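You operate a simulated robot arm through the tools that you are given. There is no shell and no other tool. Be economical: measure what you need, move in short steps, check, and stop when the job is done.

You run a simulated two-armed robot. Do the job below in one go: nothing can be reset, and whatever is moved stays where it is left.

JOB
Top up the latched bottle with 3 shots of water.
Fine: lay its foil cap in the CLEAN tray meanwhile and press it back on; swing the spout back over the drip tray.

It is judged by the outcome, as a careful person would: the job done as asked, and still so three seconds after it is handed in. It fails if anything else is knocked over, pushed out of place, dropped, spilled or broken. A push-on lid holds only when it is set on centred and level and pressed home; a screw cap is set on level and turned clockwise until tight.

ROBOT AND FRAMES
Two 7-joint arms with two-finger grippers on one trunk, on a base that drives. Base frame: it is fixed to the floor where the robot stands at the start and does not move with it; the origin is under the middle of the robot, x ahead of it, y to its left, z up; the surface under the hand at the start is at about z = 850. Lengths are in mm, angles in degrees, forces in N, time in s.
The left shoulder is at the start at [23, 219, 1180], the right one opposite. With the tool pointing down near the work surface each hand reaches from about 180 to 760 mm from the robot's upright axis, wherever it stands, measured 20 degrees to its own side. Places, roughly: filler spout [500, 300, 1000]; green hand pump [500, 300, 1100]; line valve [700, 400, 900]; neck latch [600, 200, 900]. Payload 2.2 kg a hand.
Tool frame (each hand has its own): the origin (TCP) lies between the finger pads and is the grasp point; the fingertips stand 19 mm ahead of it; z points along the fingers, y is the line along which they close. The gripper opens to 116 mm. The gripper's body begins 70 mm behind the TCP.
Orientation is that of the tool frame in the base frame, as a unit quaternion [w, x, y, z]. With the fingers straight down and closing along the base's y, the tool's x points along the base's -x, its y along +y and its z along -z.

CONTROLS
- The arms move only by the tool step_arm. It takes "left_motion", "right_motion" or both (then of equal length, played together; a hand with none holds still); each is a list of rows, each a list of 7 numbers: the shift along the tool's x, y, z in units of 40 mm (1.0 is 40 mm), then the turn, a rotation vector about the tool's x, y, z in units of 8 degrees (1.0 is 8 degrees), then the closure in counts, from 0 (fully open) to 255 (shut). In form: [[tx, ty, tz, ax, ay, az, gripper], ...]. A call has 1 to 12 rows; each row shifts and turns the commanded pose from where the row before left it, along the tool's axes as they then stand. A call with a number of a shift or a turn outside -1 to 1 is refused whole. Each row takes 0.2 s and may step no farther than 50 mm and 8.6 degrees from the row before; otherwise, or with a gripper value out of range, the whole call is refused. A pose out of reach is approached as far as the arm can. The call stops where the force on the tool passes 80 N (or 10 N more than at its start, if that is more) or the arm is blocked; 0.2 s more then pass. The fingers move at their own pace and stop on an object; they squeeze with about 33 N. The grip force told is the motor's: it shows also when the fingers shut on nothing. Time passes only in rows, and 0.2 s behind the last, so rows that do not move let the fingers close. The reply holds the time, the measured pose of the TCP, the force on the tool along the base axes, the opening and the grip force, in the units named above and with some noise, with the torque about the TCP (base axes, N m) and any sound that the robot's microphone picked up, and new pictures: "show" is both (left out), scene, wrist or none (wrist: the cameras of the hands that moved).
- Cameras (640 x 400 px; columns grow to the right, rows downward): "scene" is now at [119.7, 53.2, 1364.7]; the picture's right is [0.54, -0.84, 0.00], its down [-0.38, -0.24, -0.89] and it looks along [0.75, 0.49, -0.45] (base axes); focal length 214 px, centre (320, 200). "left" rides on the left gripper at [69, 15, -97] in its tool frame; the picture's right is [-0.21, 0.98, 0.00], its down [-0.76, -0.17, -0.63] and it looks along [-0.62, -0.14, 0.78] (tool axes); focal length 251 px, centre (320, 200). "right" rides on the right gripper at [69, -15, -97] in its tool frame; the picture's right is [0.21, 0.98, 0.00], its down [-0.76, 0.17, -0.63] and it looks along [-0.62, 0.14, 0.77] (tool axes); focal length 251 px, centre (320, 200). There is no depth. A picture from a camera that has moved, and an enlarged one, comes with that camera's place and axes in the base frame and with its lens.
- raise_lower(by): slides the trunk up (or, below 0, down) by that many mm; the arms and the scene camera ride with it, the base frame stays. It gives what a move gives, with no picture.
- drive_base(legs): drives the robot by 1 to 6 legs, each [ahead, left, turn to the left] in mm, mm and degrees, along the robot's own axes; the way and the turn of a leg run together, so that a leg with both is an arc; at most 1500 mm and 180 degrees a leg. The arms and the cameras ride along, it lands a little off, and it stops where it bumps. It gives what a move gives, and a new picture of the scene camera.
- turn_head(pan, tilt): turns the head with the scene camera to pan (to the left, within 80 degrees either way) and tilt (down, from -29 to 69), counted from straight ahead of the robot. It gives what a move gives, and a new picture of the scene camera.
- zoom(camera, box): a new picture of the part [left, top, right, bottom] of that camera's present view, enlarged. No time passes.
- close_job(): hands the job in; it is judged then, once.

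Go step by step. Nothing tells you exact positions but the pictures and the camera data: compare them with the known pose of the tool, close in by small moves and look again before you grip or let go. The budget is 120 turns and 260 pictures, counting those below and the enlarged ones. Unless the task says otherwise, let go and move clear before handing in, and close with one line.

The tools are called after ">>>" by a JSON object that holds its "fn" and its "kwargs". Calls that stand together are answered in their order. step_arm: Moves the arms, as the interface text tells. Its arguments: {"type":"object","properties":{"left_motion":{"type":"array","items":{"type":"array","items":{"type":"number"}}},"right_motion":{"type":"array","items":{"type":"array","items":{"type":"number"}}},"show":{"type":"string","enum":["both","scene","wrist","none"]}},"required":[]} The other tools are called the same way: raise_lower (by) slides the trunk up or down; drive_base (legs) drives the base; turn_head (pan, tilt) turns the head that bears the scene camera; zoom (camera, box) takes an enlarged picture of a part of a camera's view; close_job () hands the job in.

At the start:

```text
time: 0.0
left_tool_pos: [386.1, 513.9, 1333.5]
left_orientation: [0.0, 0.0, 1.0, -0.001]
left_contact_force: [-0.4, 0.1, -0.6]
left_torque: [-0.01, 0.0, 0.05]
left_opening: 116.1
left_grasp_force: 0.1
right_tool_pos: [398.9, 54.4, 1303.9]
right_orientation: [-0.001, 0.0, 1.0, 0.0]
right_contact_force: [0.5, -0.4, 0.3]
right_torque: [-0.04, 0.0, 0.02]
right_opening: 116.2
right_grasp_force: 0.0
trunk travel left (down, up): [-325.0, 165.0]
robot x, y, heading: [-0.4, 0.7, 0.1]
head pan, tilt: [33.0, 26.4]
```

scene: 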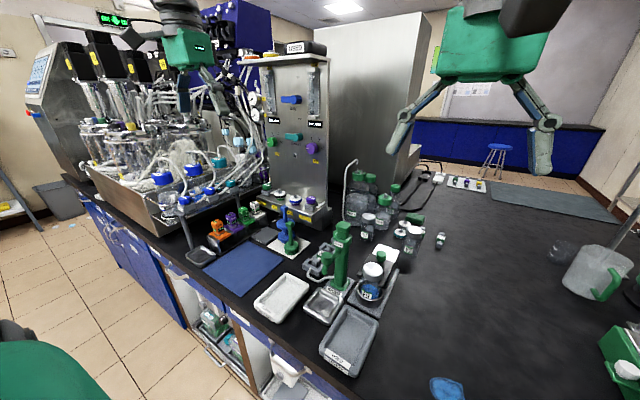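
right: 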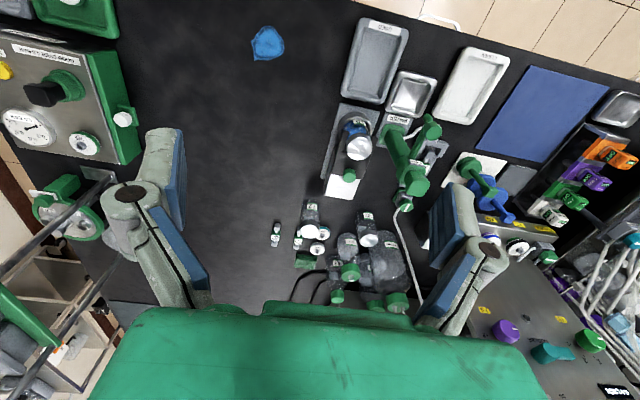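
left: 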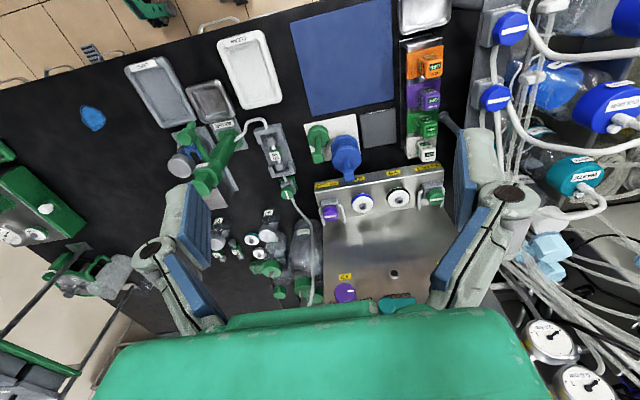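

I see a bench with a green hand pump, a latched bottle beside it, two trays and a drip tray. I'll enlarge the pictures to identify the parts.

>>> {"fn": "zoom", "kwargs": {"camera": "scene", "box": [240, 200, 440, 380]}}

>>> {"fn": "zoom", "kwargs": {"camera": "right", "box": [300, 10, 520, 220]}}

>>> {"fn": "zoom", "kwargs": {"camera": "left", "box": [110, 20, 310, 220]}}

```text
2.22 times, centred on (340, 290) of scene
camera zoom: at [119.7, 53.2, 1364.7], right [0.54, -0.84, 0.0], down [-0.38, -0.24, -0.89], along [0.75, 0.49, -0.45], focal length 477 px, centre (276, 0)
```

zoom: 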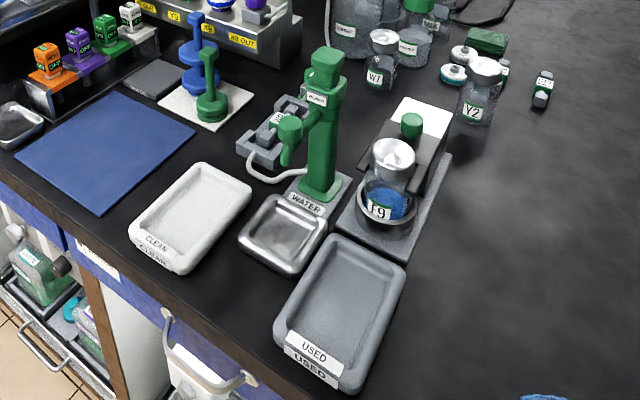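

```text
1.90 times, centred on (410, 115) of right
camera zoom: at [328.5, 40.6, 1400.3], right [-0.21, 0.98, 0.0], down [0.76, 0.17, 0.63], along [0.62, 0.14, -0.78], focal length 479 px, centre (149, 362)
```

zoom: 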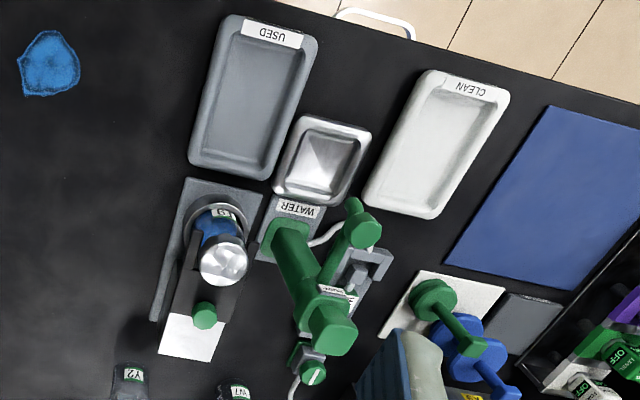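

```text
2.00 times, centred on (210, 120) of left
camera zoom: at [315.7, 528.7, 1431.7], right [0.21, 0.98, 0.0], down [0.76, -0.17, 0.63], along [0.62, -0.14, -0.77], focal length 503 px, centre (540, 360)
```

zoom: 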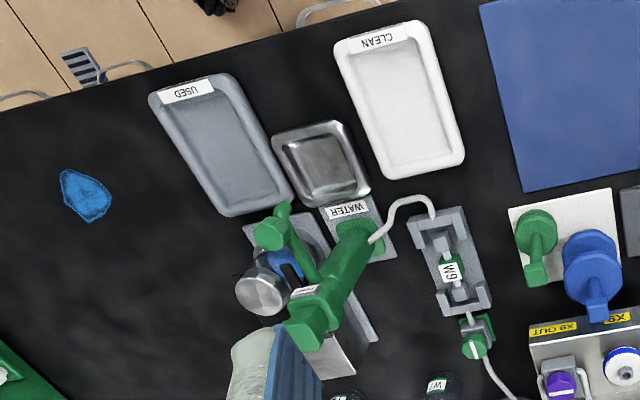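

The bottle is F9, with a silver cap, in a neck-latch stand at about (535, 164). I need closer views of the pump, spout, line valve and latch.

>>> {"fn": "zoom", "kwargs": {"camera": "scene", "box": [310, 210, 400, 310]}}

>>> {"fn": "zoom", "kwargs": {"camera": "right", "box": [330, 70, 470, 220]}}

>>> {"fn": "zoom", "kwargs": {"camera": "left", "box": [160, 90, 310, 210]}}

```text
4.00 times, centred on (355, 260) of scene
camera zoom: at [119.7, 53.2, 1364.7], right [0.54, -0.84, 0.0], down [-0.38, -0.24, -0.89], along [0.75, 0.49, -0.45], focal length 858 px, centre (180, -40)
```

zoom: 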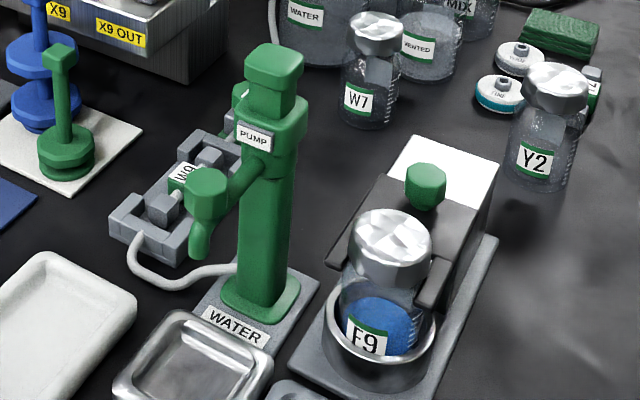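

```text
2.67 times, centred on (400, 145) of right
camera zoom: at [328.5, 40.6, 1400.3], right [-0.21, 0.98, 0.0], down [0.76, 0.17, 0.63], along [0.62, 0.14, -0.78], focal length 670 px, centre (107, 347)
```

zoom: 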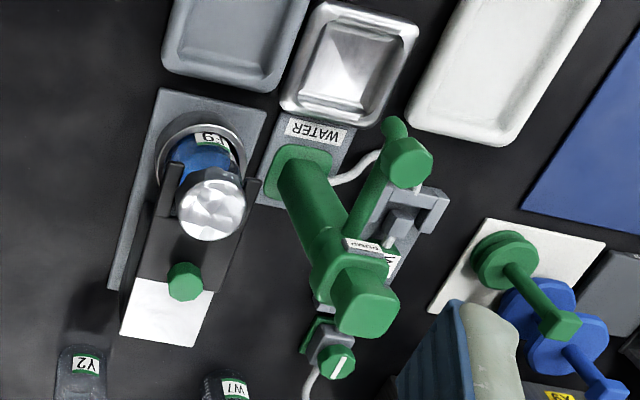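

```text
3.33 times, centred on (235, 150) of left
camera zoom: at [315.7, 528.7, 1431.7], right [0.21, 0.98, 0.0], down [0.76, -0.17, 0.63], along [0.62, -0.14, -0.77], focal length 838 px, centre (603, 367)
```

zoom: 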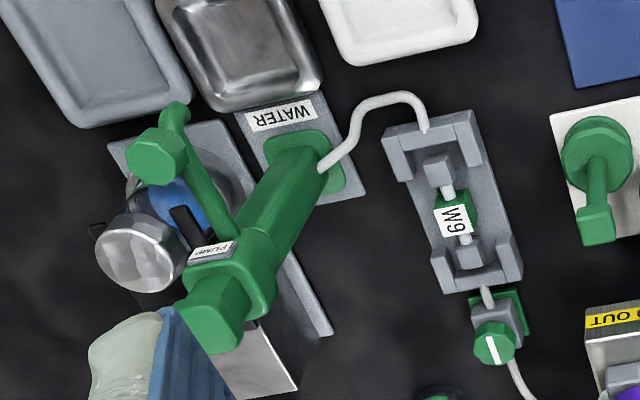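

Column is about (535, 257), with the pump head top near z 1050. The spout tip is about (446, 254, 975) over the drip tray. I'll check the line valve next.

>>> {"fn": "zoom", "kwargs": {"camera": "left", "box": [250, 140, 330, 200]}}

>>> {"fn": "zoom", "kwargs": {"camera": "left", "box": [235, 110, 305, 310]}}

```text
6.67 times, centred on (290, 170) of left
camera zoom: at [315.7, 528.7, 1431.7], right [0.21, 0.98, 0.0], down [0.76, -0.17, 0.63], along [0.62, -0.14, -0.77], focal length 1676 px, centre (520, 400)
```

zoom: 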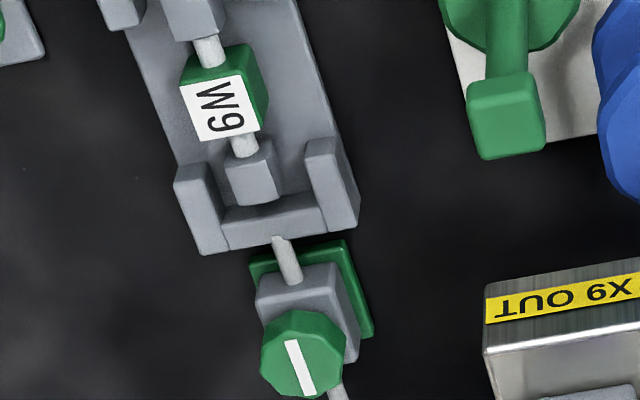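

```text
2.00 times, centred on (270, 210) of left
camera zoom: at [315.7, 528.7, 1431.7], right [0.21, 0.98, 0.0], down [0.76, -0.17, 0.63], along [0.62, -0.14, -0.77], focal length 503 px, centre (420, 180)
```

zoom: 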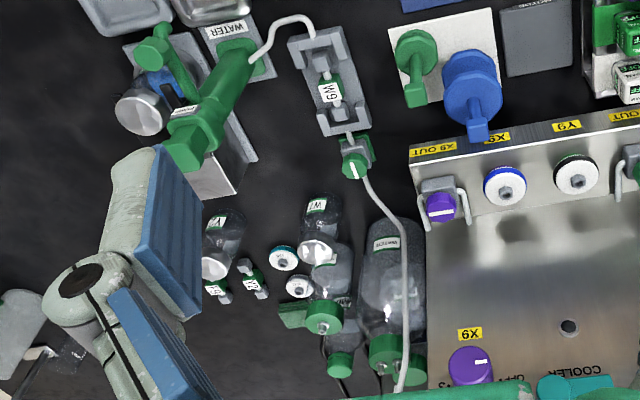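

The valve mark lies along the hose, so it looks open. I'll move the right hand out of the way, bring the left hand over the bottle, and turn it so its closing line clears both the pump and the latch.

>>> {"fn": "step_arm", "kwargs": {"left_motion": [[-0.41, -0.95, 0.4, 0, 0, 0, 0], [-0.41, -0.95, 0.4, 0, 0, 0, 0], [-0.41, -0.95, 0.4, 0, 0, 0, 0], [-0.41, -0.95, 0.4, 0, 0, 0, 0], [-0.41, -0.95, 0.4, 0, 0, 0, 0], [-0.41, -0.95, 0.4, 0, 0, 0, 0], [-0.41, -0.95, 0.4, 0, 0, 0, 0], [-0.41, -0.95, 0.4, 0, 0, 0, 0], [-0.41, -0.95, 0.4, 0, 0, 0, 0], [0, 0, 0.4, 0, 0, -1, 0], [0, 0, 0.4, 0, 0, -1, 0], [0, 0, 0, 0, 0, -1, 0]], "right_motion": [[0.5, -0.8, 0, 0, 0, 0, 0], [0.5, -0.8, 0, 0, 0, 0, 0], [0.5, -0.8, 0, 0, 0, 0, 0], [0, -0.8, 0, 0, 0, 0, 0], [0, -0.8, 0, 0, 0, 0, 0], [0, -0.8, 0, 0, 0, 0, 0], [0, 0, 0, 0, 0, 0, 0], [0, 0, 0, 0, 0, 0, 0], [0, 0, 0, 0, 0, 0, 0], [0, 0, 0, 0, 0, 0, 0], [0, 0, 0, 0, 0, 0, 0], [0, 0, 0, 0, 0, 0, 0]], "show": "none"}}

>>> {"fn": "step_arm", "kwargs": {"left_motion": [[0, 0, 0, 0, 0, -1, 0], [0, 0, 0, 0, 0, -1, 0], [0, 0, 0, 0, 0, -0.6, 0], [0, 0, 0, 0, 0, 0, 0]], "show": "both"}}

```text
time: 2.6
left_tool_pos: [530.6, 167.2, 1159.7]
left_orientation: [0.001, -0.209, 0.978, 0.002]
left_contact_force: [-1.0, -0.3, -0.5]
left_torque: [0.03, 0.0, 0.01]
left_opening: 115.9
left_grasp_force: 0.0
right_tool_pos: [336.2, -141.0, 1303.9]
right_orientation: [-0.001, -0.001, 1.0, 0.001]
right_contact_force: [0.7, 0.5, 0.5]
right_torque: [-0.03, 0.02, -0.01]
right_opening: 116.1
right_grasp_force: 0.1
trunk travel left (down, up): [-325.0, 165.0]
robot x, y, heading: [2.0, 1.2, -0.0]
head pan, tilt: [33.0, 26.4]
```

```text
time: 3.6
left_tool_pos: [531.0, 167.7, 1158.6]
left_orientation: [0.0, -0.382, 0.924, 0.002]
left_contact_force: [0.8, 0.0, -0.3]
left_torque: [0.0, 0.01, -0.02]
left_opening: 115.8
left_grasp_force: 0.1
right_tool_pos: [337.0, -142.1, 1304.2]
right_orientation: [0.001, 0.0, 1.0, 0.002]
right_contact_force: [0.0, -0.4, 0.5]
right_torque: [-0.02, 0.0, -0.03]
right_opening: 116.2
right_grasp_force: 0.1
trunk travel left (down, up): [-325.0, 165.0]
robot x, y, heading: [-1.1, 2.9, 0.1]
head pan, tilt: [33.0, 26.4]
camera scene: at [120.1, 48.6, 1364.8], right [0.54, -0.84, 0.0], down [-0.38, -0.24, -0.89], along [0.75, 0.49, -0.45], focal length 214 px, centre (320, 200)
camera left: at [470.0, 129.6, 1257.5], right [-0.54, 0.84, 0.0], down [0.65, 0.41, 0.63], along [0.53, 0.34, -0.77], focal length 251 px, centre (320, 200)
```

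scene: 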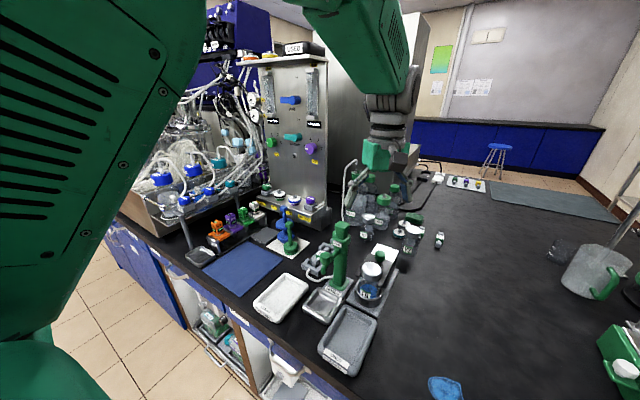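
left: 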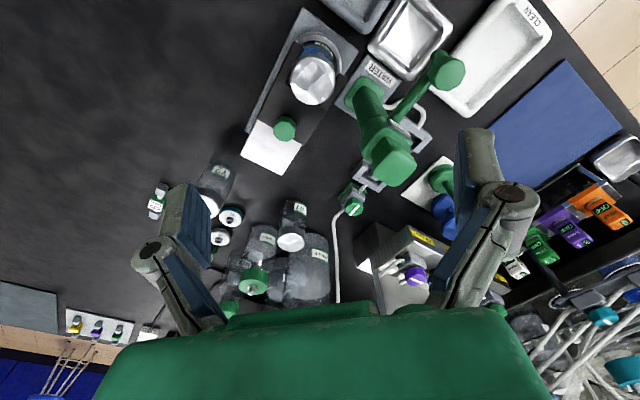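

The cap is almost under the hand, and its position holds up at about (534, 163). I'll zoom in to check the cap size and the latch prongs before lowering.

>>> {"fn": "zoom", "kwargs": {"camera": "left", "box": [240, 20, 480, 180]}}

>>> {"fn": "zoom", "kwargs": {"camera": "scene", "box": [340, 240, 400, 310]}}

```text
2.50 times, centred on (360, 100) of left
camera zoom: at [470.0, 129.6, 1257.5], right [-0.54, 0.84, 0.0], down [0.65, 0.41, 0.63], along [0.53, 0.34, -0.77], focal length 629 px, centre (220, 450)
```

zoom: 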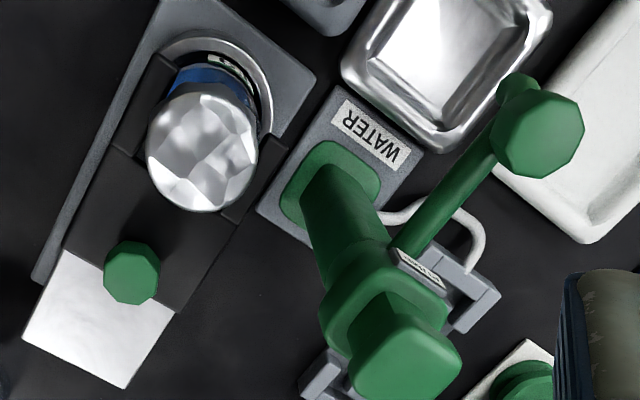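

```text
5.71 times, centred on (370, 275) of scene
camera zoom: at [120.1, 48.6, 1364.8], right [0.54, -0.84, 0.0], down [-0.38, -0.24, -0.89], along [0.75, 0.49, -0.45], focal length 1226 px, centre (34, -229)
```

zoom: 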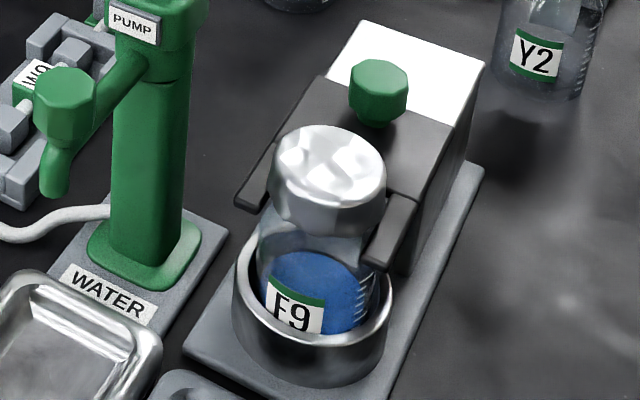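

The cap is about 52 mm across, centred at (533, 162) with its top near z 971. I'll lower to just above it with the fingers partly closed and look.

>>> {"fn": "step_arm", "kwargs": {"left_motion": [[0.06, -0.13, 0.9, 0, 0, 0, 80], [0, 0, 1, 0, 0, 0, 80], [0, 0, 1, 0, 0, 0, 80], [0, 0, 0.6, 0, 0, 0, 80], [0, 0, 0, 0, 0, 0, 80]], "show": "both"}}

>>> {"fn": "zoom", "kwargs": {"camera": "left", "box": [200, 60, 440, 280]}}

>>> {"fn": "zoom", "kwargs": {"camera": "scene", "box": [330, 220, 420, 310]}}

```text
time: 4.8
left_tool_pos: [532.7, 162.3, 1017.8]
left_orientation: [0.002, -0.381, 0.924, 0.001]
left_contact_force: [1.0, -0.1, 0.6]
left_torque: [-0.02, -0.03, 0.03]
left_opening: 79.6
left_grasp_force: 0.1
right_tool_pos: [335.4, -142.6, 1303.7]
right_orientation: [0.002, -0.001, 1.0, 0.001]
right_contact_force: [-0.8, 0.2, 0.1]
right_torque: [-0.02, -0.01, -0.02]
right_opening: 116.0
right_grasp_force: 0.0
trunk travel left (down, up): [-325.0, 165.0]
robot x, y, heading: [1.2, -2.4, -0.1]
head pan, tilt: [33.0, 26.4]
camera scene: at [119.8, 48.7, 1364.9], right [0.54, -0.84, 0.0], down [-0.38, -0.24, -0.89], along [0.75, 0.49, -0.45], focal length 214 px, centre (320, 200)
camera left: at [472.5, 124.1, 1116.7], right [-0.54, 0.84, 0.0], down [0.65, 0.41, 0.63], along [0.54, 0.34, -0.77], focal length 251 px, centre (320, 200)
```

scene: 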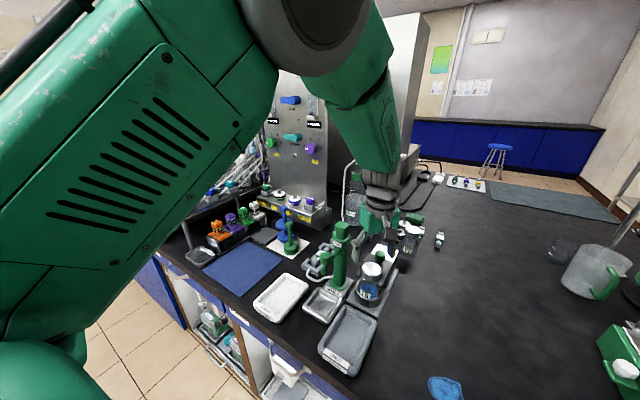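
left: 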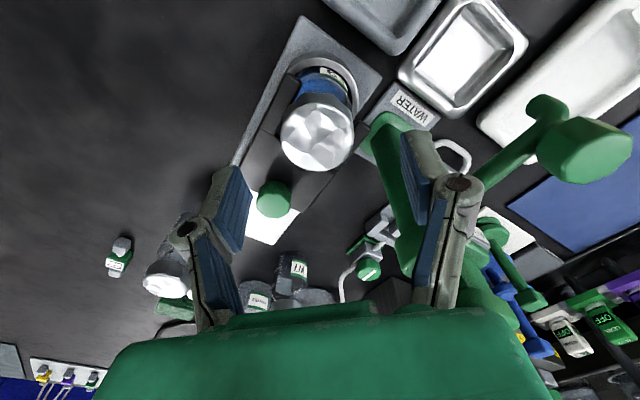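

```text
1.82 times, centred on (320, 170) of left
camera zoom: at [472.5, 124.1, 1116.7], right [-0.54, 0.84, 0.0], down [0.65, 0.41, 0.63], along [0.54, 0.34, -0.77], focal length 457 px, centre (320, 254)
```

zoom: 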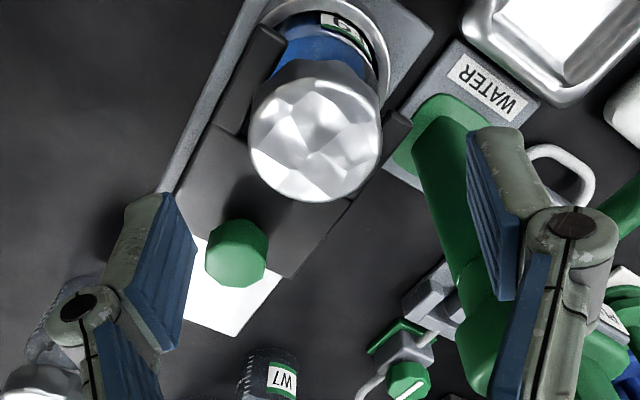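

```text
4.44 times, centred on (375, 265) of scene
camera zoom: at [119.8, 48.7, 1364.9], right [0.54, -0.84, 0.0], down [-0.38, -0.24, -0.89], along [0.75, 0.49, -0.45], focal length 953 px, centre (76, -89)
```

zoom: 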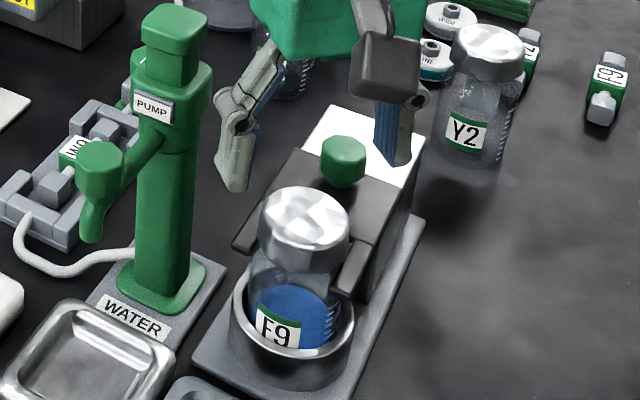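

The cap top looks nearer z 963, centred at (535, 162). I'll lower in small steps so the tips straddle the cap, then check.

>>> {"fn": "step_arm", "kwargs": {"left_motion": [[-0.035, -0.046, 0.4, 0, 0, 0, 80], [0, 0, 0.4, 0, 0, 0, 80], [0, 0, 0.42, 0, 0, 0, 80], [0, 0, 0, 0, 0, 0, 80]], "show": "none"}}

>>> {"fn": "zoom", "kwargs": {"camera": "left", "box": [200, 60, 440, 280]}}

>>> {"fn": "zoom", "kwargs": {"camera": "scene", "box": [330, 220, 420, 310]}}

```text
time: 5.8
left_tool_pos: [535.5, 163.1, 971.4]
left_orientation: [0.002, -0.381, 0.925, 0.0]
left_contact_force: [0.0, -0.2, 0.2]
left_torque: [-0.01, 0.01, 0.01]
left_opening: 79.2
left_grasp_force: 0.0
right_tool_pos: [336.5, -142.4, 1304.2]
right_orientation: [0.001, -0.001, 1.0, 0.0]
right_contact_force: [0.0, 0.1, -0.3]
right_torque: [-0.05, 0.01, 0.0]
right_opening: 115.8
right_grasp_force: 0.0
trunk travel left (down, up): [-325.0, 165.0]
robot x, y, heading: [1.7, 1.7, 0.0]
head pan, tilt: [33.0, 26.4]
```

```text
1.82 times, centred on (320, 170) of left
camera zoom: at [474.3, 124.0, 1068.1], right [-0.54, 0.84, 0.0], down [0.65, 0.41, 0.63], along [0.54, 0.34, -0.77], focal length 457 px, centre (320, 254)
```

zoom: 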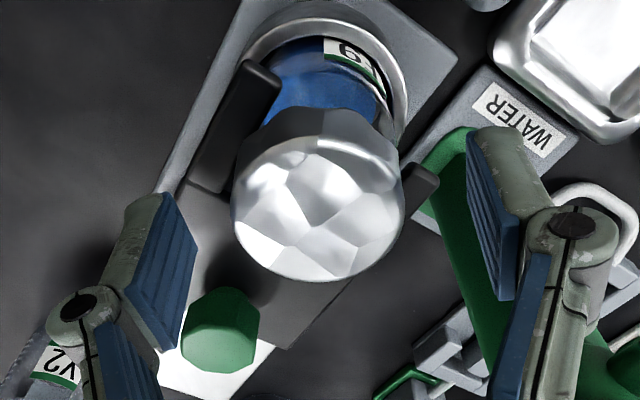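

```text
4.44 times, centred on (375, 265) of scene
camera zoom: at [120.2, 48.7, 1364.8], right [0.54, -0.84, 0.0], down [-0.38, -0.24, -0.89], along [0.75, 0.49, -0.45], focal length 953 px, centre (76, -89)
```

zoom: 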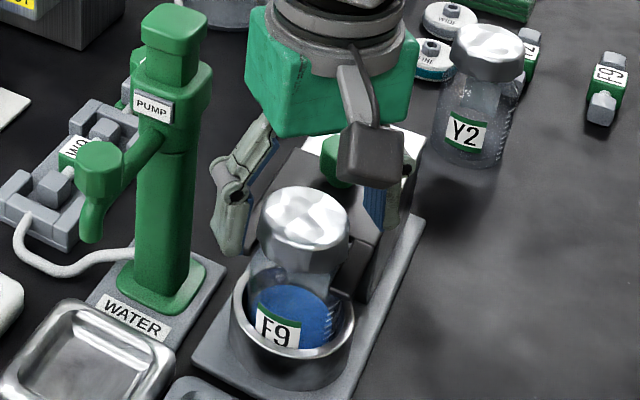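

The fingers straddle the cap with no contact. I'll lower 6 mm more and close on it.

>>> {"fn": "step_arm", "kwargs": {"left_motion": [[0, 0, 0.15, 0, 0, 0, 80], [0, 0, 0, 0, 0, 0, 130], [0, 0, 0, 0, 0, 0, 200], [0, 0, 0, 0, 0, 0, 255], [0, 0, 0, 0, 0, 0, 255]], "show": "none"}}

>>> {"fn": "zoom", "kwargs": {"camera": "left", "box": [200, 60, 440, 280]}}

```text
time: 7.0
left_tool_pos: [535.9, 162.5, 963.9]
left_orientation: [0.001, -0.381, 0.925, 0.001]
left_contact_force: [0.8, 0.5, -0.8]
left_torque: [0.03, -0.01, 0.02]
left_opening: 50.3
left_grasp_force: 33.1
right_tool_pos: [337.1, -142.6, 1302.8]
right_orientation: [0.001, -0.001, 1.0, 0.001]
right_contact_force: [0.1, -0.8, -0.3]
right_torque: [-0.02, 0.02, -0.02]
right_opening: 115.9
right_grasp_force: 0.0
trunk travel left (down, up): [-325.0, 165.0]
robot x, y, heading: [-3.1, -5.1, 0.1]
head pan, tilt: [33.0, 26.4]
```

```text
1.82 times, centred on (320, 170) of left
camera zoom: at [474.2, 124.1, 1062.0], right [-0.54, 0.84, 0.0], down [0.65, 0.41, 0.63], along [0.53, 0.34, -0.77], focal length 457 px, centre (320, 254)
```

zoom: 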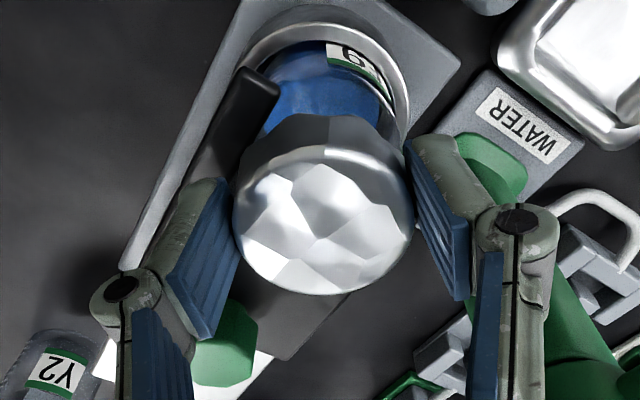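

I have it gripped, 50 mm across with almost no side load. This pose (535.7, 162.6, 964) is the reference for putting the cap back; now I'll pull straight up.

>>> {"fn": "step_arm", "kwargs": {"left_motion": [[0, 0, -0.1, 0, 0, 0, 255], [0, 0, -0.1, 0, 0, 0, 255], [0, 0, -0.2, 0, 0, 0, 255], [0, 0, -0.3, 0, 0, 0, 255], [0, 0, 0, 0, 0, 0, 255]], "show": "scene"}}

>>> {"fn": "zoom", "kwargs": {"camera": "scene", "box": [330, 220, 420, 310]}}

```text
time: 8.2
left_tool_pos: [535.9, 162.6, 991.3]
left_orientation: [0.001, -0.382, 0.924, 0.001]
left_contact_force: [0.9, -0.7, 0.8]
left_torque: [0.0, -0.02, -0.03]
left_opening: 50.2
left_grasp_force: 32.5
right_tool_pos: [336.9, -142.8, 1302.6]
right_orientation: [0.0, 0.0, 1.0, 0.001]
right_contact_force: [-0.2, -0.7, 0.1]
right_torque: [0.0, 0.0, 0.01]
right_opening: 115.8
right_grasp_force: 0.0
trunk travel left (down, up): [-325.0, 165.0]
robot x, y, heading: [0.6, 1.2, -0.2]
head pan, tilt: [33.0, 26.4]
heard: snap
camera scene: at [120.6, 48.7, 1364.7], right [0.54, -0.84, 0.0], down [-0.38, -0.24, -0.89], along [0.75, 0.49, -0.45], focal length 214 px, centre (320, 200)
```

scene: 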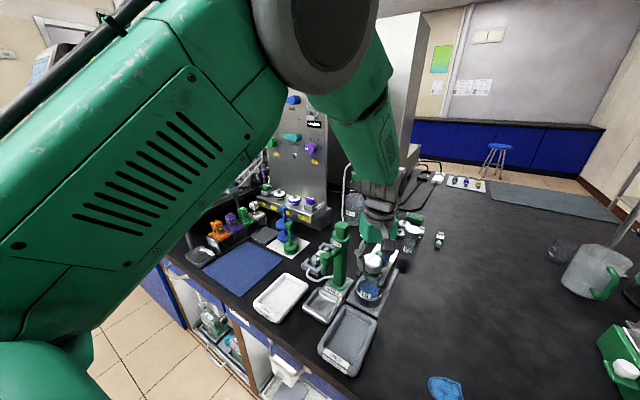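

```text
4.44 times, centred on (375, 265) of scene
camera zoom: at [120.6, 48.7, 1364.7], right [0.54, -0.84, 0.0], down [-0.38, -0.24, -0.89], along [0.75, 0.49, -0.45], focal length 953 px, centre (76, -89)
```

zoom: 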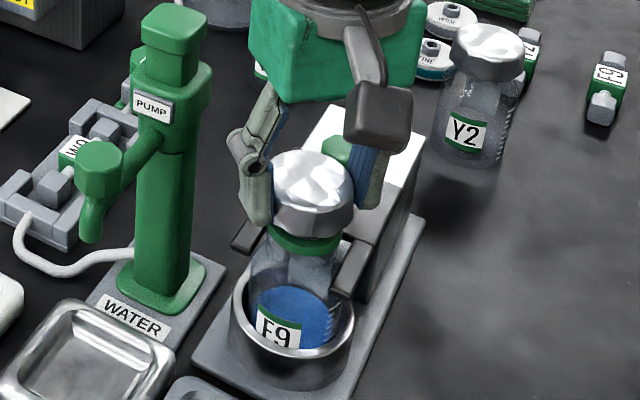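

The foil cap snapped off cleanly and the bottle stayed put. I'll raise it over the pump and carry it to the CLEAN tray at about (404, 366).

>>> {"fn": "step_arm", "kwargs": {"left_motion": [[0, 0, -1, 0, 0, 0, 255], [0, 0, -1, 0, 0, 0, 255], [0, 0, -1, 0, 0, 0, 255], [0, 0, -0.5, 0, 0, 0, 255], [-0.22, 0.98, 0, 0, 0, 0, 255], [-0.22, 0.98, 0, 0, 0, 0, 255], [-0.22, 0.98, 0, 0, 0, 0, 255], [-0.22, 0.98, 0, 0, 0, 0, 255], [-0.22, 0.98, 0, 0, 0, 0, 255], [-0.22, 0.98, 0, 0, 0, 0, 255], [0, 0, 1, 0, 0, 0, 255], [0, 0, 1, 0, 0, 0, 255]], "show": "both"}}

```text
time: 10.8
left_tool_pos: [407.9, 368.5, 1051.5]
left_orientation: [0.001, -0.381, 0.925, 0.0]
left_contact_force: [0.4, 0.3, -0.8]
left_torque: [0.02, 0.0, 0.02]
left_opening: 50.4
left_grasp_force: 32.8
right_tool_pos: [338.5, -140.1, 1304.8]
right_orientation: [0.0, 0.0, 1.0, 0.0]
right_contact_force: [-0.4, -0.7, -0.2]
right_torque: [0.0, 0.02, 0.02]
right_opening: 116.1
right_grasp_force: 0.1
trunk travel left (down, up): [-325.0, 165.0]
robot x, y, heading: [0.9, -0.4, 0.0]
head pan, tilt: [33.0, 26.4]
camera scene: at [121.4, 50.7, 1364.6], right [0.54, -0.84, 0.0], down [-0.38, -0.24, -0.89], along [0.75, 0.49, -0.45], focal length 214 px, centre (320, 200)
camera left: at [346.8, 330.1, 1149.8], right [-0.54, 0.84, 0.0], down [0.65, 0.41, 0.63], along [0.53, 0.34, -0.77], focal length 251 px, centre (320, 200)
```

scene: 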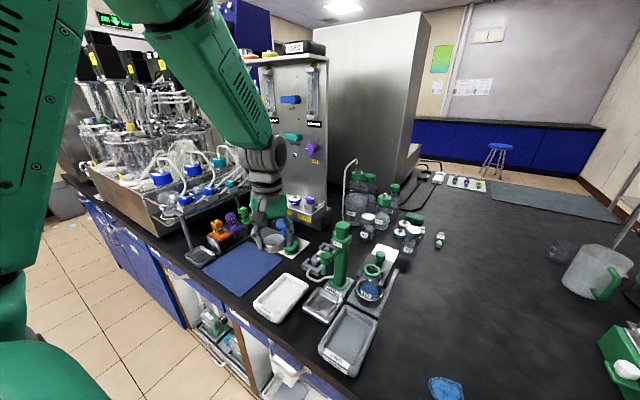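
left: 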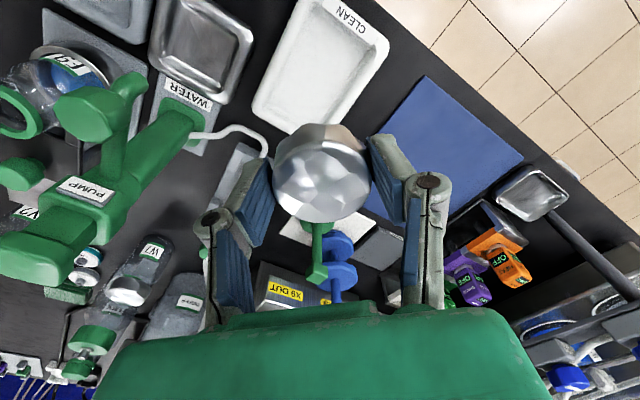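

The cap is held over the tray. I'll check the tray's outline so I can align the fingers with its long side.

>>> {"fn": "zoom", "kwargs": {"camera": "left", "box": [220, 0, 440, 150]}}

>>> {"fn": "zoom", "kwargs": {"camera": "scene", "box": [230, 220, 400, 340]}}

```text
2.67 times, centred on (330, 75) of left
camera zoom: at [346.8, 330.1, 1149.8], right [-0.54, 0.84, 0.0], down [0.65, 0.41, 0.63], along [0.53, 0.34, -0.77], focal length 670 px, centre (293, 533)
```

zoom: 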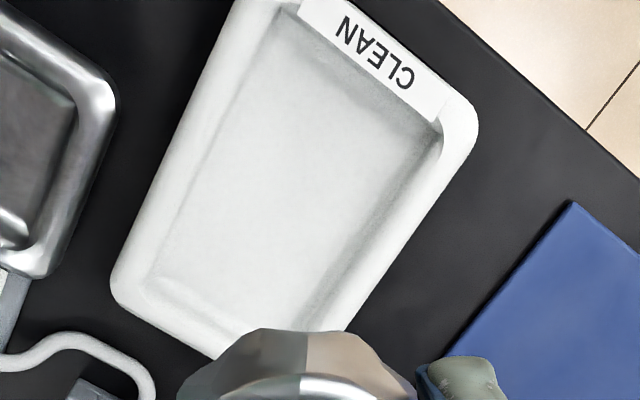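

```text
3.33 times, centred on (315, 280) of scene
camera zoom: at [121.4, 50.7, 1364.6], right [0.54, -0.84, 0.0], down [-0.38, -0.24, -0.89], along [0.75, 0.49, -0.45], focal length 715 px, centre (337, -67)
```

zoom: 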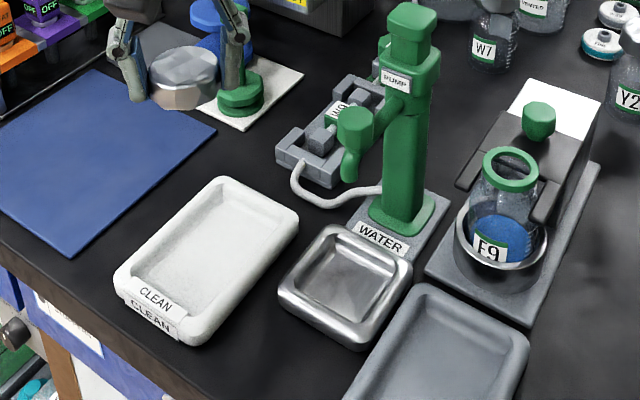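

The tray lies along x, spanning about x 335–470 and y 318–408. I'll turn another 45° so the fingers close along x, centre over the tray and lower.

>>> {"fn": "step_arm", "kwargs": {"left_motion": [[0, 0, 0, 0, 0, -0.94, 255], [0, 0, 0, 0, 0, -0.94, 255], [0, 0, 0, 0, 0, -0.94, 255], [0, 0, 0, 0, 0, -0.94, 255], [0, 0, 0, 0, 0, -0.94, 255], [0, 0, 0, 0, 0, -0.94, 255], [0.11, 0.175, 0.8, 0, 0, 0, 255], [0, 0, 0.8, 0, 0, 0, 255], [0, 0, 0.8, 0, 0, 0, 255], [0, 0, 0.3, 0, 0, 0, 255], [0, 0, 0, 0, 0, 0, 255]], "show": "both"}}

>>> {"fn": "zoom", "kwargs": {"camera": "scene", "box": [230, 220, 400, 340]}}

```text
time: 13.2
left_tool_pos: [399.8, 362.2, 944.8]
left_orientation: [0.001, -0.707, 0.707, 0.0]
left_contact_force: [-0.7, 0.7, -0.1]
left_torque: [0.02, 0.0, -0.01]
left_opening: 50.1
left_grasp_force: 32.4
right_tool_pos: [336.5, -140.4, 1303.7]
right_orientation: [0.001, 0.0, 1.0, 0.001]
right_contact_force: [0.3, 0.1, -0.3]
right_torque: [-0.02, -0.01, 0.01]
right_opening: 115.8
right_grasp_force: 0.1
trunk travel left (down, up): [-325.0, 165.0]
robot x, y, heading: [-0.2, -1.1, 0.1]
head pan, tilt: [33.0, 26.4]
camera scene: at [119.6, 50.4, 1364.8], right [0.54, -0.84, 0.0], down [-0.38, -0.24, -0.89], along [0.75, 0.49, -0.45], focal length 214 px, centre (320, 200)
camera left: at [383.8, 294.1, 1041.7], right [-0.98, 0.22, 0.0], down [0.17, 0.76, 0.63], along [0.14, 0.62, -0.77], focal length 251 px, centre (320, 200)
```

scene: 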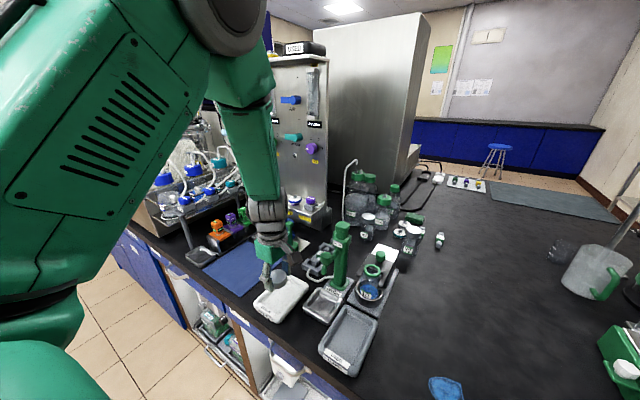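
left: 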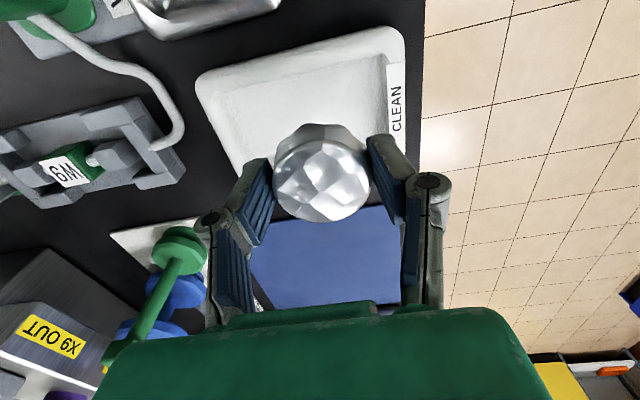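

```text
3.33 times, centred on (315, 280) of scene
camera zoom: at [119.6, 50.4, 1364.8], right [0.54, -0.84, 0.0], down [-0.38, -0.24, -0.89], along [0.75, 0.49, -0.45], focal length 715 px, centre (337, -67)
```

zoom: 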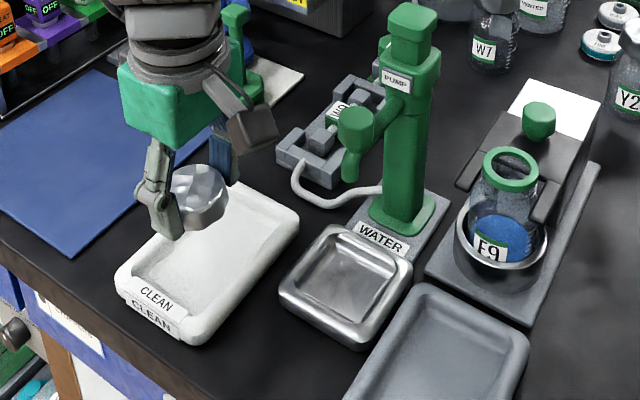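

The cap is over the tray centre. I'll lower it until it touches the floor, in fine steps at the end.

>>> {"fn": "step_arm", "kwargs": {"left_motion": [[0, -0.12, 0.7, 0, 0, 0, 255], [0, 0, 0.5, 0, 0, 0, 255], [0, 0, 0.1, 0, 0, 0, 255], [0, 0, 0, 0, 0, 0, 255]], "show": "none"}}

>>> {"fn": "zoom", "kwargs": {"camera": "scene", "box": [240, 240, 330, 330]}}

```text
time: 14.2
left_tool_pos: [405.5, 363.0, 891.3]
left_orientation: [0.002, -0.707, 0.708, -0.001]
left_contact_force: [0.6, -0.2, 0.9]
left_torque: [-0.01, -0.01, -0.02]
left_opening: 50.3
left_grasp_force: 33.6
right_tool_pos: [337.3, -140.0, 1303.5]
right_orientation: [0.0, 0.0, 1.0, 0.001]
right_contact_force: [-0.2, 0.9, 0.6]
right_torque: [0.0, 0.01, 0.01]
right_opening: 116.0
right_grasp_force: 0.0
trunk travel left (down, up): [-325.0, 165.0]
robot x, y, heading: [0.8, 1.5, 0.1]
head pan, tilt: [33.0, 26.4]
```

```text
4.44 times, centred on (285, 285) of scene
camera zoom: at [120.3, 50.5, 1364.7], right [0.54, -0.84, 0.0], down [-0.38, -0.24, -0.89], along [0.75, 0.49, -0.45], focal length 953 px, centre (476, -178)
```

zoom: 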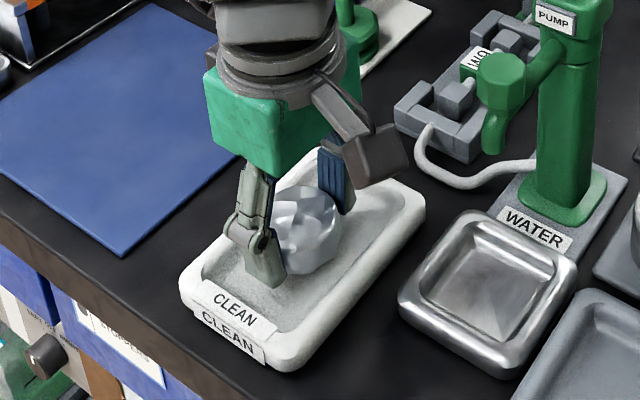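

>>> {"fn": "step_arm", "kwargs": {"left_motion": [[0, 0, 0.08, 0, 0, 0, 255], [0, 0, 0.08, 0, 0, 0, 255]], "show": "none"}}

```text
time: 14.8
left_tool_pos: [406.0, 363.7, 886.5]
left_orientation: [0.001, -0.706, 0.708, 0.001]
left_contact_force: [-0.9, 0.4, -0.7]
left_torque: [0.03, 0.0, -0.02]
left_opening: 50.4
left_grasp_force: 33.8
right_tool_pos: [337.2, -140.3, 1303.3]
right_orientation: [-0.001, 0.001, 1.0, 0.001]
right_contact_force: [-0.3, 0.4, 0.6]
right_torque: [-0.03, 0.02, 0.0]
right_opening: 115.8
right_grasp_force: 0.0
trunk travel left (down, up): [-325.0, 165.0]
robot x, y, heading: [0.9, -1.3, -0.3]
head pan, tilt: [33.0, 26.4]
```

Still no contact. I'll lower further in fine steps.

>>> {"fn": "step_arm", "kwargs": {"left_motion": [[0, 0, 0.06, 0, 0, 0, 255], [0, 0, 0, 0, 0, 0, 255]], "show": "none"}}

>>> {"fn": "step_arm", "kwargs": {"left_motion": [[0, 0, 0.06, 0, 0, 0, 255], [0, 0, 0, 0, 0, 0, 255]], "show": "none"}}

>>> {"fn": "zoom", "kwargs": {"camera": "scene", "box": [250, 255, 320, 325]}}

```text
time: 15.4
left_tool_pos: [404.0, 362.5, 883.9]
left_orientation: [0.0, -0.706, 0.708, 0.0]
left_contact_force: [0.5, 0.1, 0.3]
left_torque: [0.03, 0.04, 0.01]
left_opening: 50.5
left_grasp_force: 33.1
right_tool_pos: [336.2, -141.3, 1303.5]
right_orientation: [0.002, 0.0, 1.0, 0.001]
right_contact_force: [-0.3, 0.0, 0.3]
right_torque: [0.0, 0.0, 0.02]
right_opening: 115.9
right_grasp_force: 0.1
trunk travel left (down, up): [-325.0, 165.0]
robot x, y, heading: [3.2, -1.7, 0.2]
head pan, tilt: [33.0, 26.4]
```

```text
time: 16.0
left_tool_pos: [405.3, 363.4, 881.1]
left_orientation: [0.002, -0.706, 0.708, 0.0]
left_contact_force: [0.3, 0.0, -0.1]
left_torque: [0.0, 0.01, 0.0]
left_opening: 50.3
left_grasp_force: 32.4
right_tool_pos: [337.8, -141.0, 1304.2]
right_orientation: [0.001, 0.001, 1.0, 0.001]
right_contact_force: [0.4, -0.3, 0.4]
right_torque: [0.02, 0.01, -0.02]
right_opening: 116.1
right_grasp_force: 0.2
trunk travel left (down, up): [-325.0, 165.0]
robot x, y, heading: [0.7, -0.4, 0.0]
head pan, tilt: [33.0, 26.4]
```

```text
5.71 times, centred on (285, 290) of scene
camera zoom: at [119.9, 50.4, 1364.8], right [0.54, -0.84, 0.0], down [-0.38, -0.24, -0.89], along [0.75, 0.49, -0.45], focal length 1226 px, centre (520, -314)
```

zoom: 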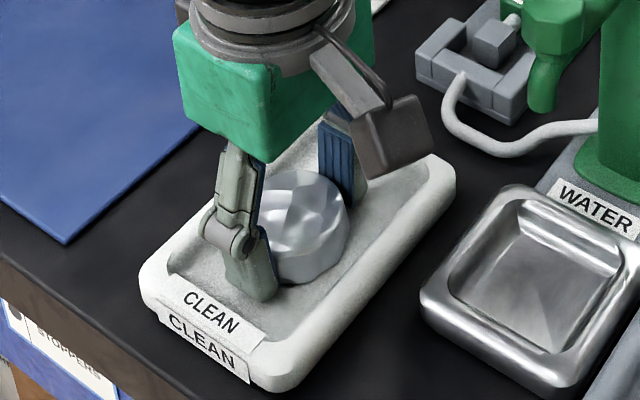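

>>> {"fn": "step_arm", "kwargs": {"left_motion": [[0, 0, 0.06, 0, 0, 0, 255], [0, 0, 0, 0, 0, 0, 255]], "show": "none"}}

>>> {"fn": "step_arm", "kwargs": {"left_motion": [[0, 0, 0.05, 0, 0, 0, 255], [0, 0, 0, 0, 0, 0, 255]], "show": "none"}}

```text
time: 16.6
left_tool_pos: [405.0, 362.7, 879.6]
left_orientation: [0.003, -0.707, 0.707, 0.0]
left_contact_force: [-1.3, 3.1, 18.1]
left_torque: [0.18, 0.37, -0.07]
left_opening: 50.4
left_grasp_force: 33.2
right_tool_pos: [335.1, -141.2, 1304.1]
right_orientation: [0.001, 0.0, 1.0, 0.001]
right_contact_force: [0.8, -0.5, 0.0]
right_torque: [-0.01, -0.02, -0.02]
right_opening: 116.1
right_grasp_force: 0.0
trunk travel left (down, up): [-325.0, 165.0]
robot x, y, heading: [3.1, -3.8, -0.0]
head pan, tilt: [33.0, 26.4]
```

```text
time: 17.2
left_tool_pos: [404.7, 361.9, 877.8]
left_orientation: [0.004, -0.707, 0.707, -0.001]
left_contact_force: [-0.3, 6.3, 31.8]
left_torque: [0.27, -0.01, 0.0]
left_opening: 50.8
left_grasp_force: 33.2
right_tool_pos: [334.1, -142.0, 1304.8]
right_orientation: [0.001, 0.0, 1.0, 0.0]
right_contact_force: [-0.6, -0.6, -0.6]
right_torque: [0.0, 0.01, -0.01]
right_opening: 116.1
right_grasp_force: 0.1
trunk travel left (down, up): [-325.0, 165.0]
robot x, y, heading: [-0.9, -3.7, 0.4]
head pan, tilt: [33.0, 26.4]
```

Contact came at TCP z of about 880. I'll ease up 2 mm, release gently and rise.

>>> {"fn": "step_arm", "kwargs": {"left_motion": [[0, 0, -0.06, 0, 0, 0, 255], [0, 0, 0, 0, 0, 0, 140], [0, 0, 0, 0, 0, 0, 100], [0, 0, 0, 0, 0, 0, 100], [0, 0, -0.5, 0, 0, 0, 100], [0, 0, -1, 0, 0, 0, 100], [0, 0, -1, 0, 0, 0, 100]], "show": "wrist"}}

>>> {"fn": "zoom", "kwargs": {"camera": "scene", "box": [240, 220, 400, 340]}}

```text
time: 18.8
left_tool_pos: [404.3, 360.8, 980.0]
left_orientation: [0.001, -0.706, 0.708, -0.001]
left_contact_force: [1.0, 0.3, 0.8]
left_torque: [0.0, 0.01, -0.04]
left_opening: 70.5
left_grasp_force: 0.0
right_tool_pos: [335.0, -141.9, 1304.2]
right_orientation: [0.001, 0.0, 1.0, 0.001]
right_contact_force: [-0.2, 0.2, -0.3]
right_torque: [0.05, -0.03, -0.01]
right_opening: 115.8
right_grasp_force: 0.1
trunk travel left (down, up): [-325.0, 165.0]
robot x, y, heading: [-0.5, -2.0, -0.1]
head pan, tilt: [33.0, 26.4]
camera left: at [387.6, 292.7, 1077.6], right [-0.98, 0.22, 0.0], down [0.17, 0.76, 0.63], along [0.14, 0.62, -0.77], focal length 251 px, centre (320, 200)
```

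left: 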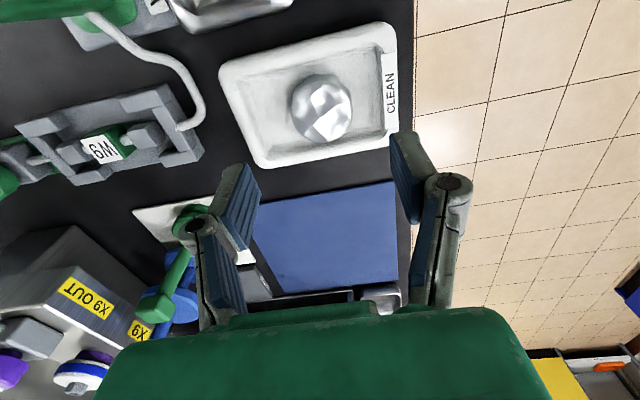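

```text
3.33 times, centred on (320, 280) of scene
camera zoom: at [118.3, 48.7, 1365.0], right [0.54, -0.84, 0.0], down [-0.38, -0.24, -0.9], along [0.75, 0.49, -0.45], focal length 715 px, centre (320, -67)
```

zoom: 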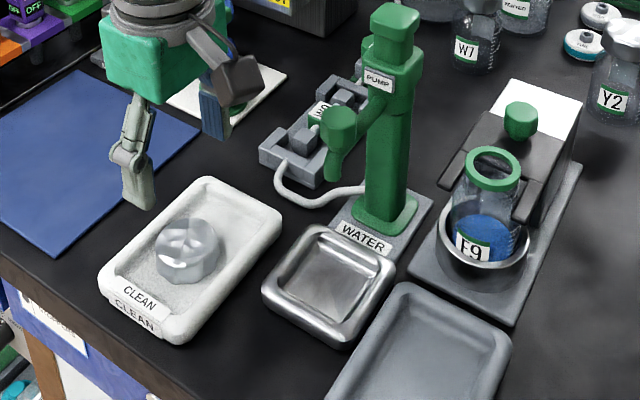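

The cap is lying in the CLEAN tray. Next I'll bring the left hand over the spout head at about (456, 253, 1012), turned so the fingers straddle it along y.

>>> {"fn": "step_arm", "kwargs": {"left_motion": [[0, 0, -1, 0, 0, 0, 100], [0.9, -0.433, -0.6, 0, 0, 0, 100], [0.9, -0.433, -0.6, 0, 0, 0, 100], [0.9, -0.433, -0.6, 0, 0, 0, 100], [0, 0, 0, 0, 0, 1, 100], [0, 0, 0, 0, 0, 1, 100], [0, 0, 0, 0, 0, 1, 100], [0, 0, 0, 0, 0, 1, 100], [0, 0, 0, 0, 0, 1, 100], [0, 0, 0, 0, 0, 1, 100], [0, 0, 0, 0, 0, 1, 100], [0, 0, 0, 0, 0, 1, 100]], "show": "none"}}

>>> {"fn": "step_arm", "kwargs": {"left_motion": [[0, 0, 0, 0, 0, 1, 100], [0, 0, 0, 0, 0, 1, 100], [0, 0, 0, 0, 0, 1, 100], [0, 0, 0, 0, 0, 0.25, 100], [0, 0, 0, 0, 0, 0, 100]], "show": "both"}}

>>> {"fn": "zoom", "kwargs": {"camera": "left", "box": [200, 60, 440, 280]}}

>>> {"fn": "zoom", "kwargs": {"camera": "scene", "box": [300, 200, 400, 300]}}

```text
time: 21.4
left_tool_pos: [457.2, 255.0, 1090.5]
left_orientation: [0.001, -0.223, 0.975, 0.0]
left_contact_force: [0.5, 0.3, -0.8]
left_torque: [-0.01, 0.01, -0.01]
left_opening: 70.5
left_grasp_force: 0.1
right_tool_pos: [336.8, -140.2, 1304.5]
right_orientation: [0.001, 0.0, 1.0, 0.001]
right_contact_force: [0.8, 0.6, -0.4]
right_torque: [-0.02, 0.02, -0.01]
right_opening: 116.0
right_grasp_force: 0.0
trunk travel left (down, up): [-325.0, 165.0]
robot x, y, heading: [-0.1, 2.3, 0.2]
head pan, tilt: [33.0, 26.4]
```

```text
time: 22.6
left_tool_pos: [455.9, 254.3, 1091.9]
left_orientation: [0.001, 0.001, 1.0, 0.001]
left_contact_force: [0.0, 0.2, -0.3]
left_torque: [0.01, 0.03, -0.02]
left_opening: 70.8
left_grasp_force: 0.0
right_tool_pos: [336.3, -141.3, 1303.4]
right_orientation: [0.001, 0.001, 1.0, 0.001]
right_contact_force: [0.5, 0.3, 0.1]
right_torque: [-0.01, 0.02, 0.0]
right_opening: 115.8
right_grasp_force: 0.0
trunk travel left (down, up): [-325.0, 165.0]
robot x, y, heading: [-3.4, 1.2, 0.0]
head pan, tilt: [33.0, 26.4]
camera scene: at [119.7, 49.8, 1364.8], right [0.54, -0.84, 0.0], down [-0.38, -0.24, -0.89], along [0.75, 0.49, -0.45], focal length 214 px, centre (320, 200)
camera left: at [386.2, 269.6, 1189.4], right [0.22, 0.98, 0.0], down [0.76, -0.17, 0.63], along [0.62, -0.14, -0.77], focal length 251 px, centre (320, 200)
```

scene: 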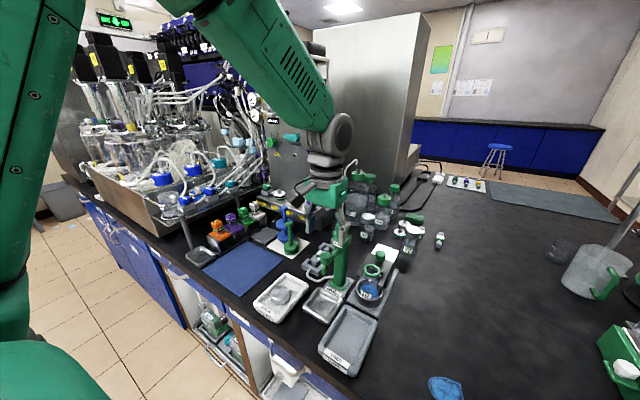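
left: 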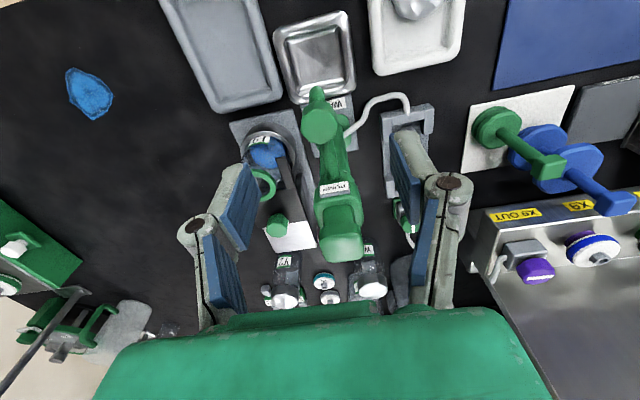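

```text
1.82 times, centred on (320, 170) of left
camera zoom: at [386.2, 269.6, 1189.4], right [0.22, 0.98, 0.0], down [0.76, -0.17, 0.63], along [0.62, -0.14, -0.77], focal length 457 px, centre (320, 254)
```

zoom: 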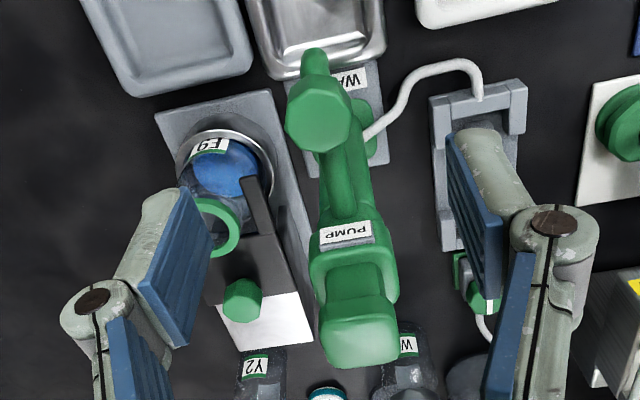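

```text
4.00 times, centred on (350, 250) of scene
camera zoom: at [119.7, 49.8, 1364.8], right [0.54, -0.84, 0.0], down [-0.38, -0.24, -0.89], along [0.75, 0.49, -0.45], focal length 858 px, centre (200, 0)
```

zoom: 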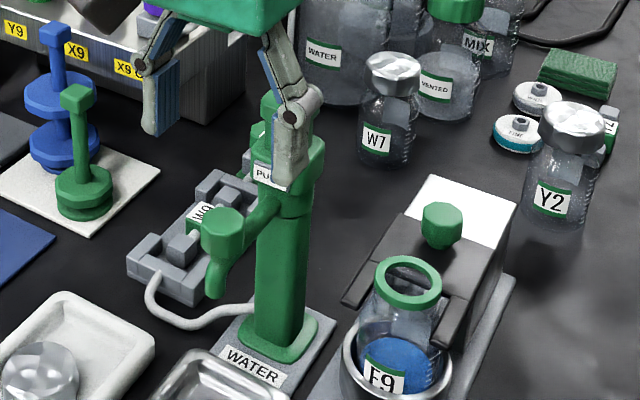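

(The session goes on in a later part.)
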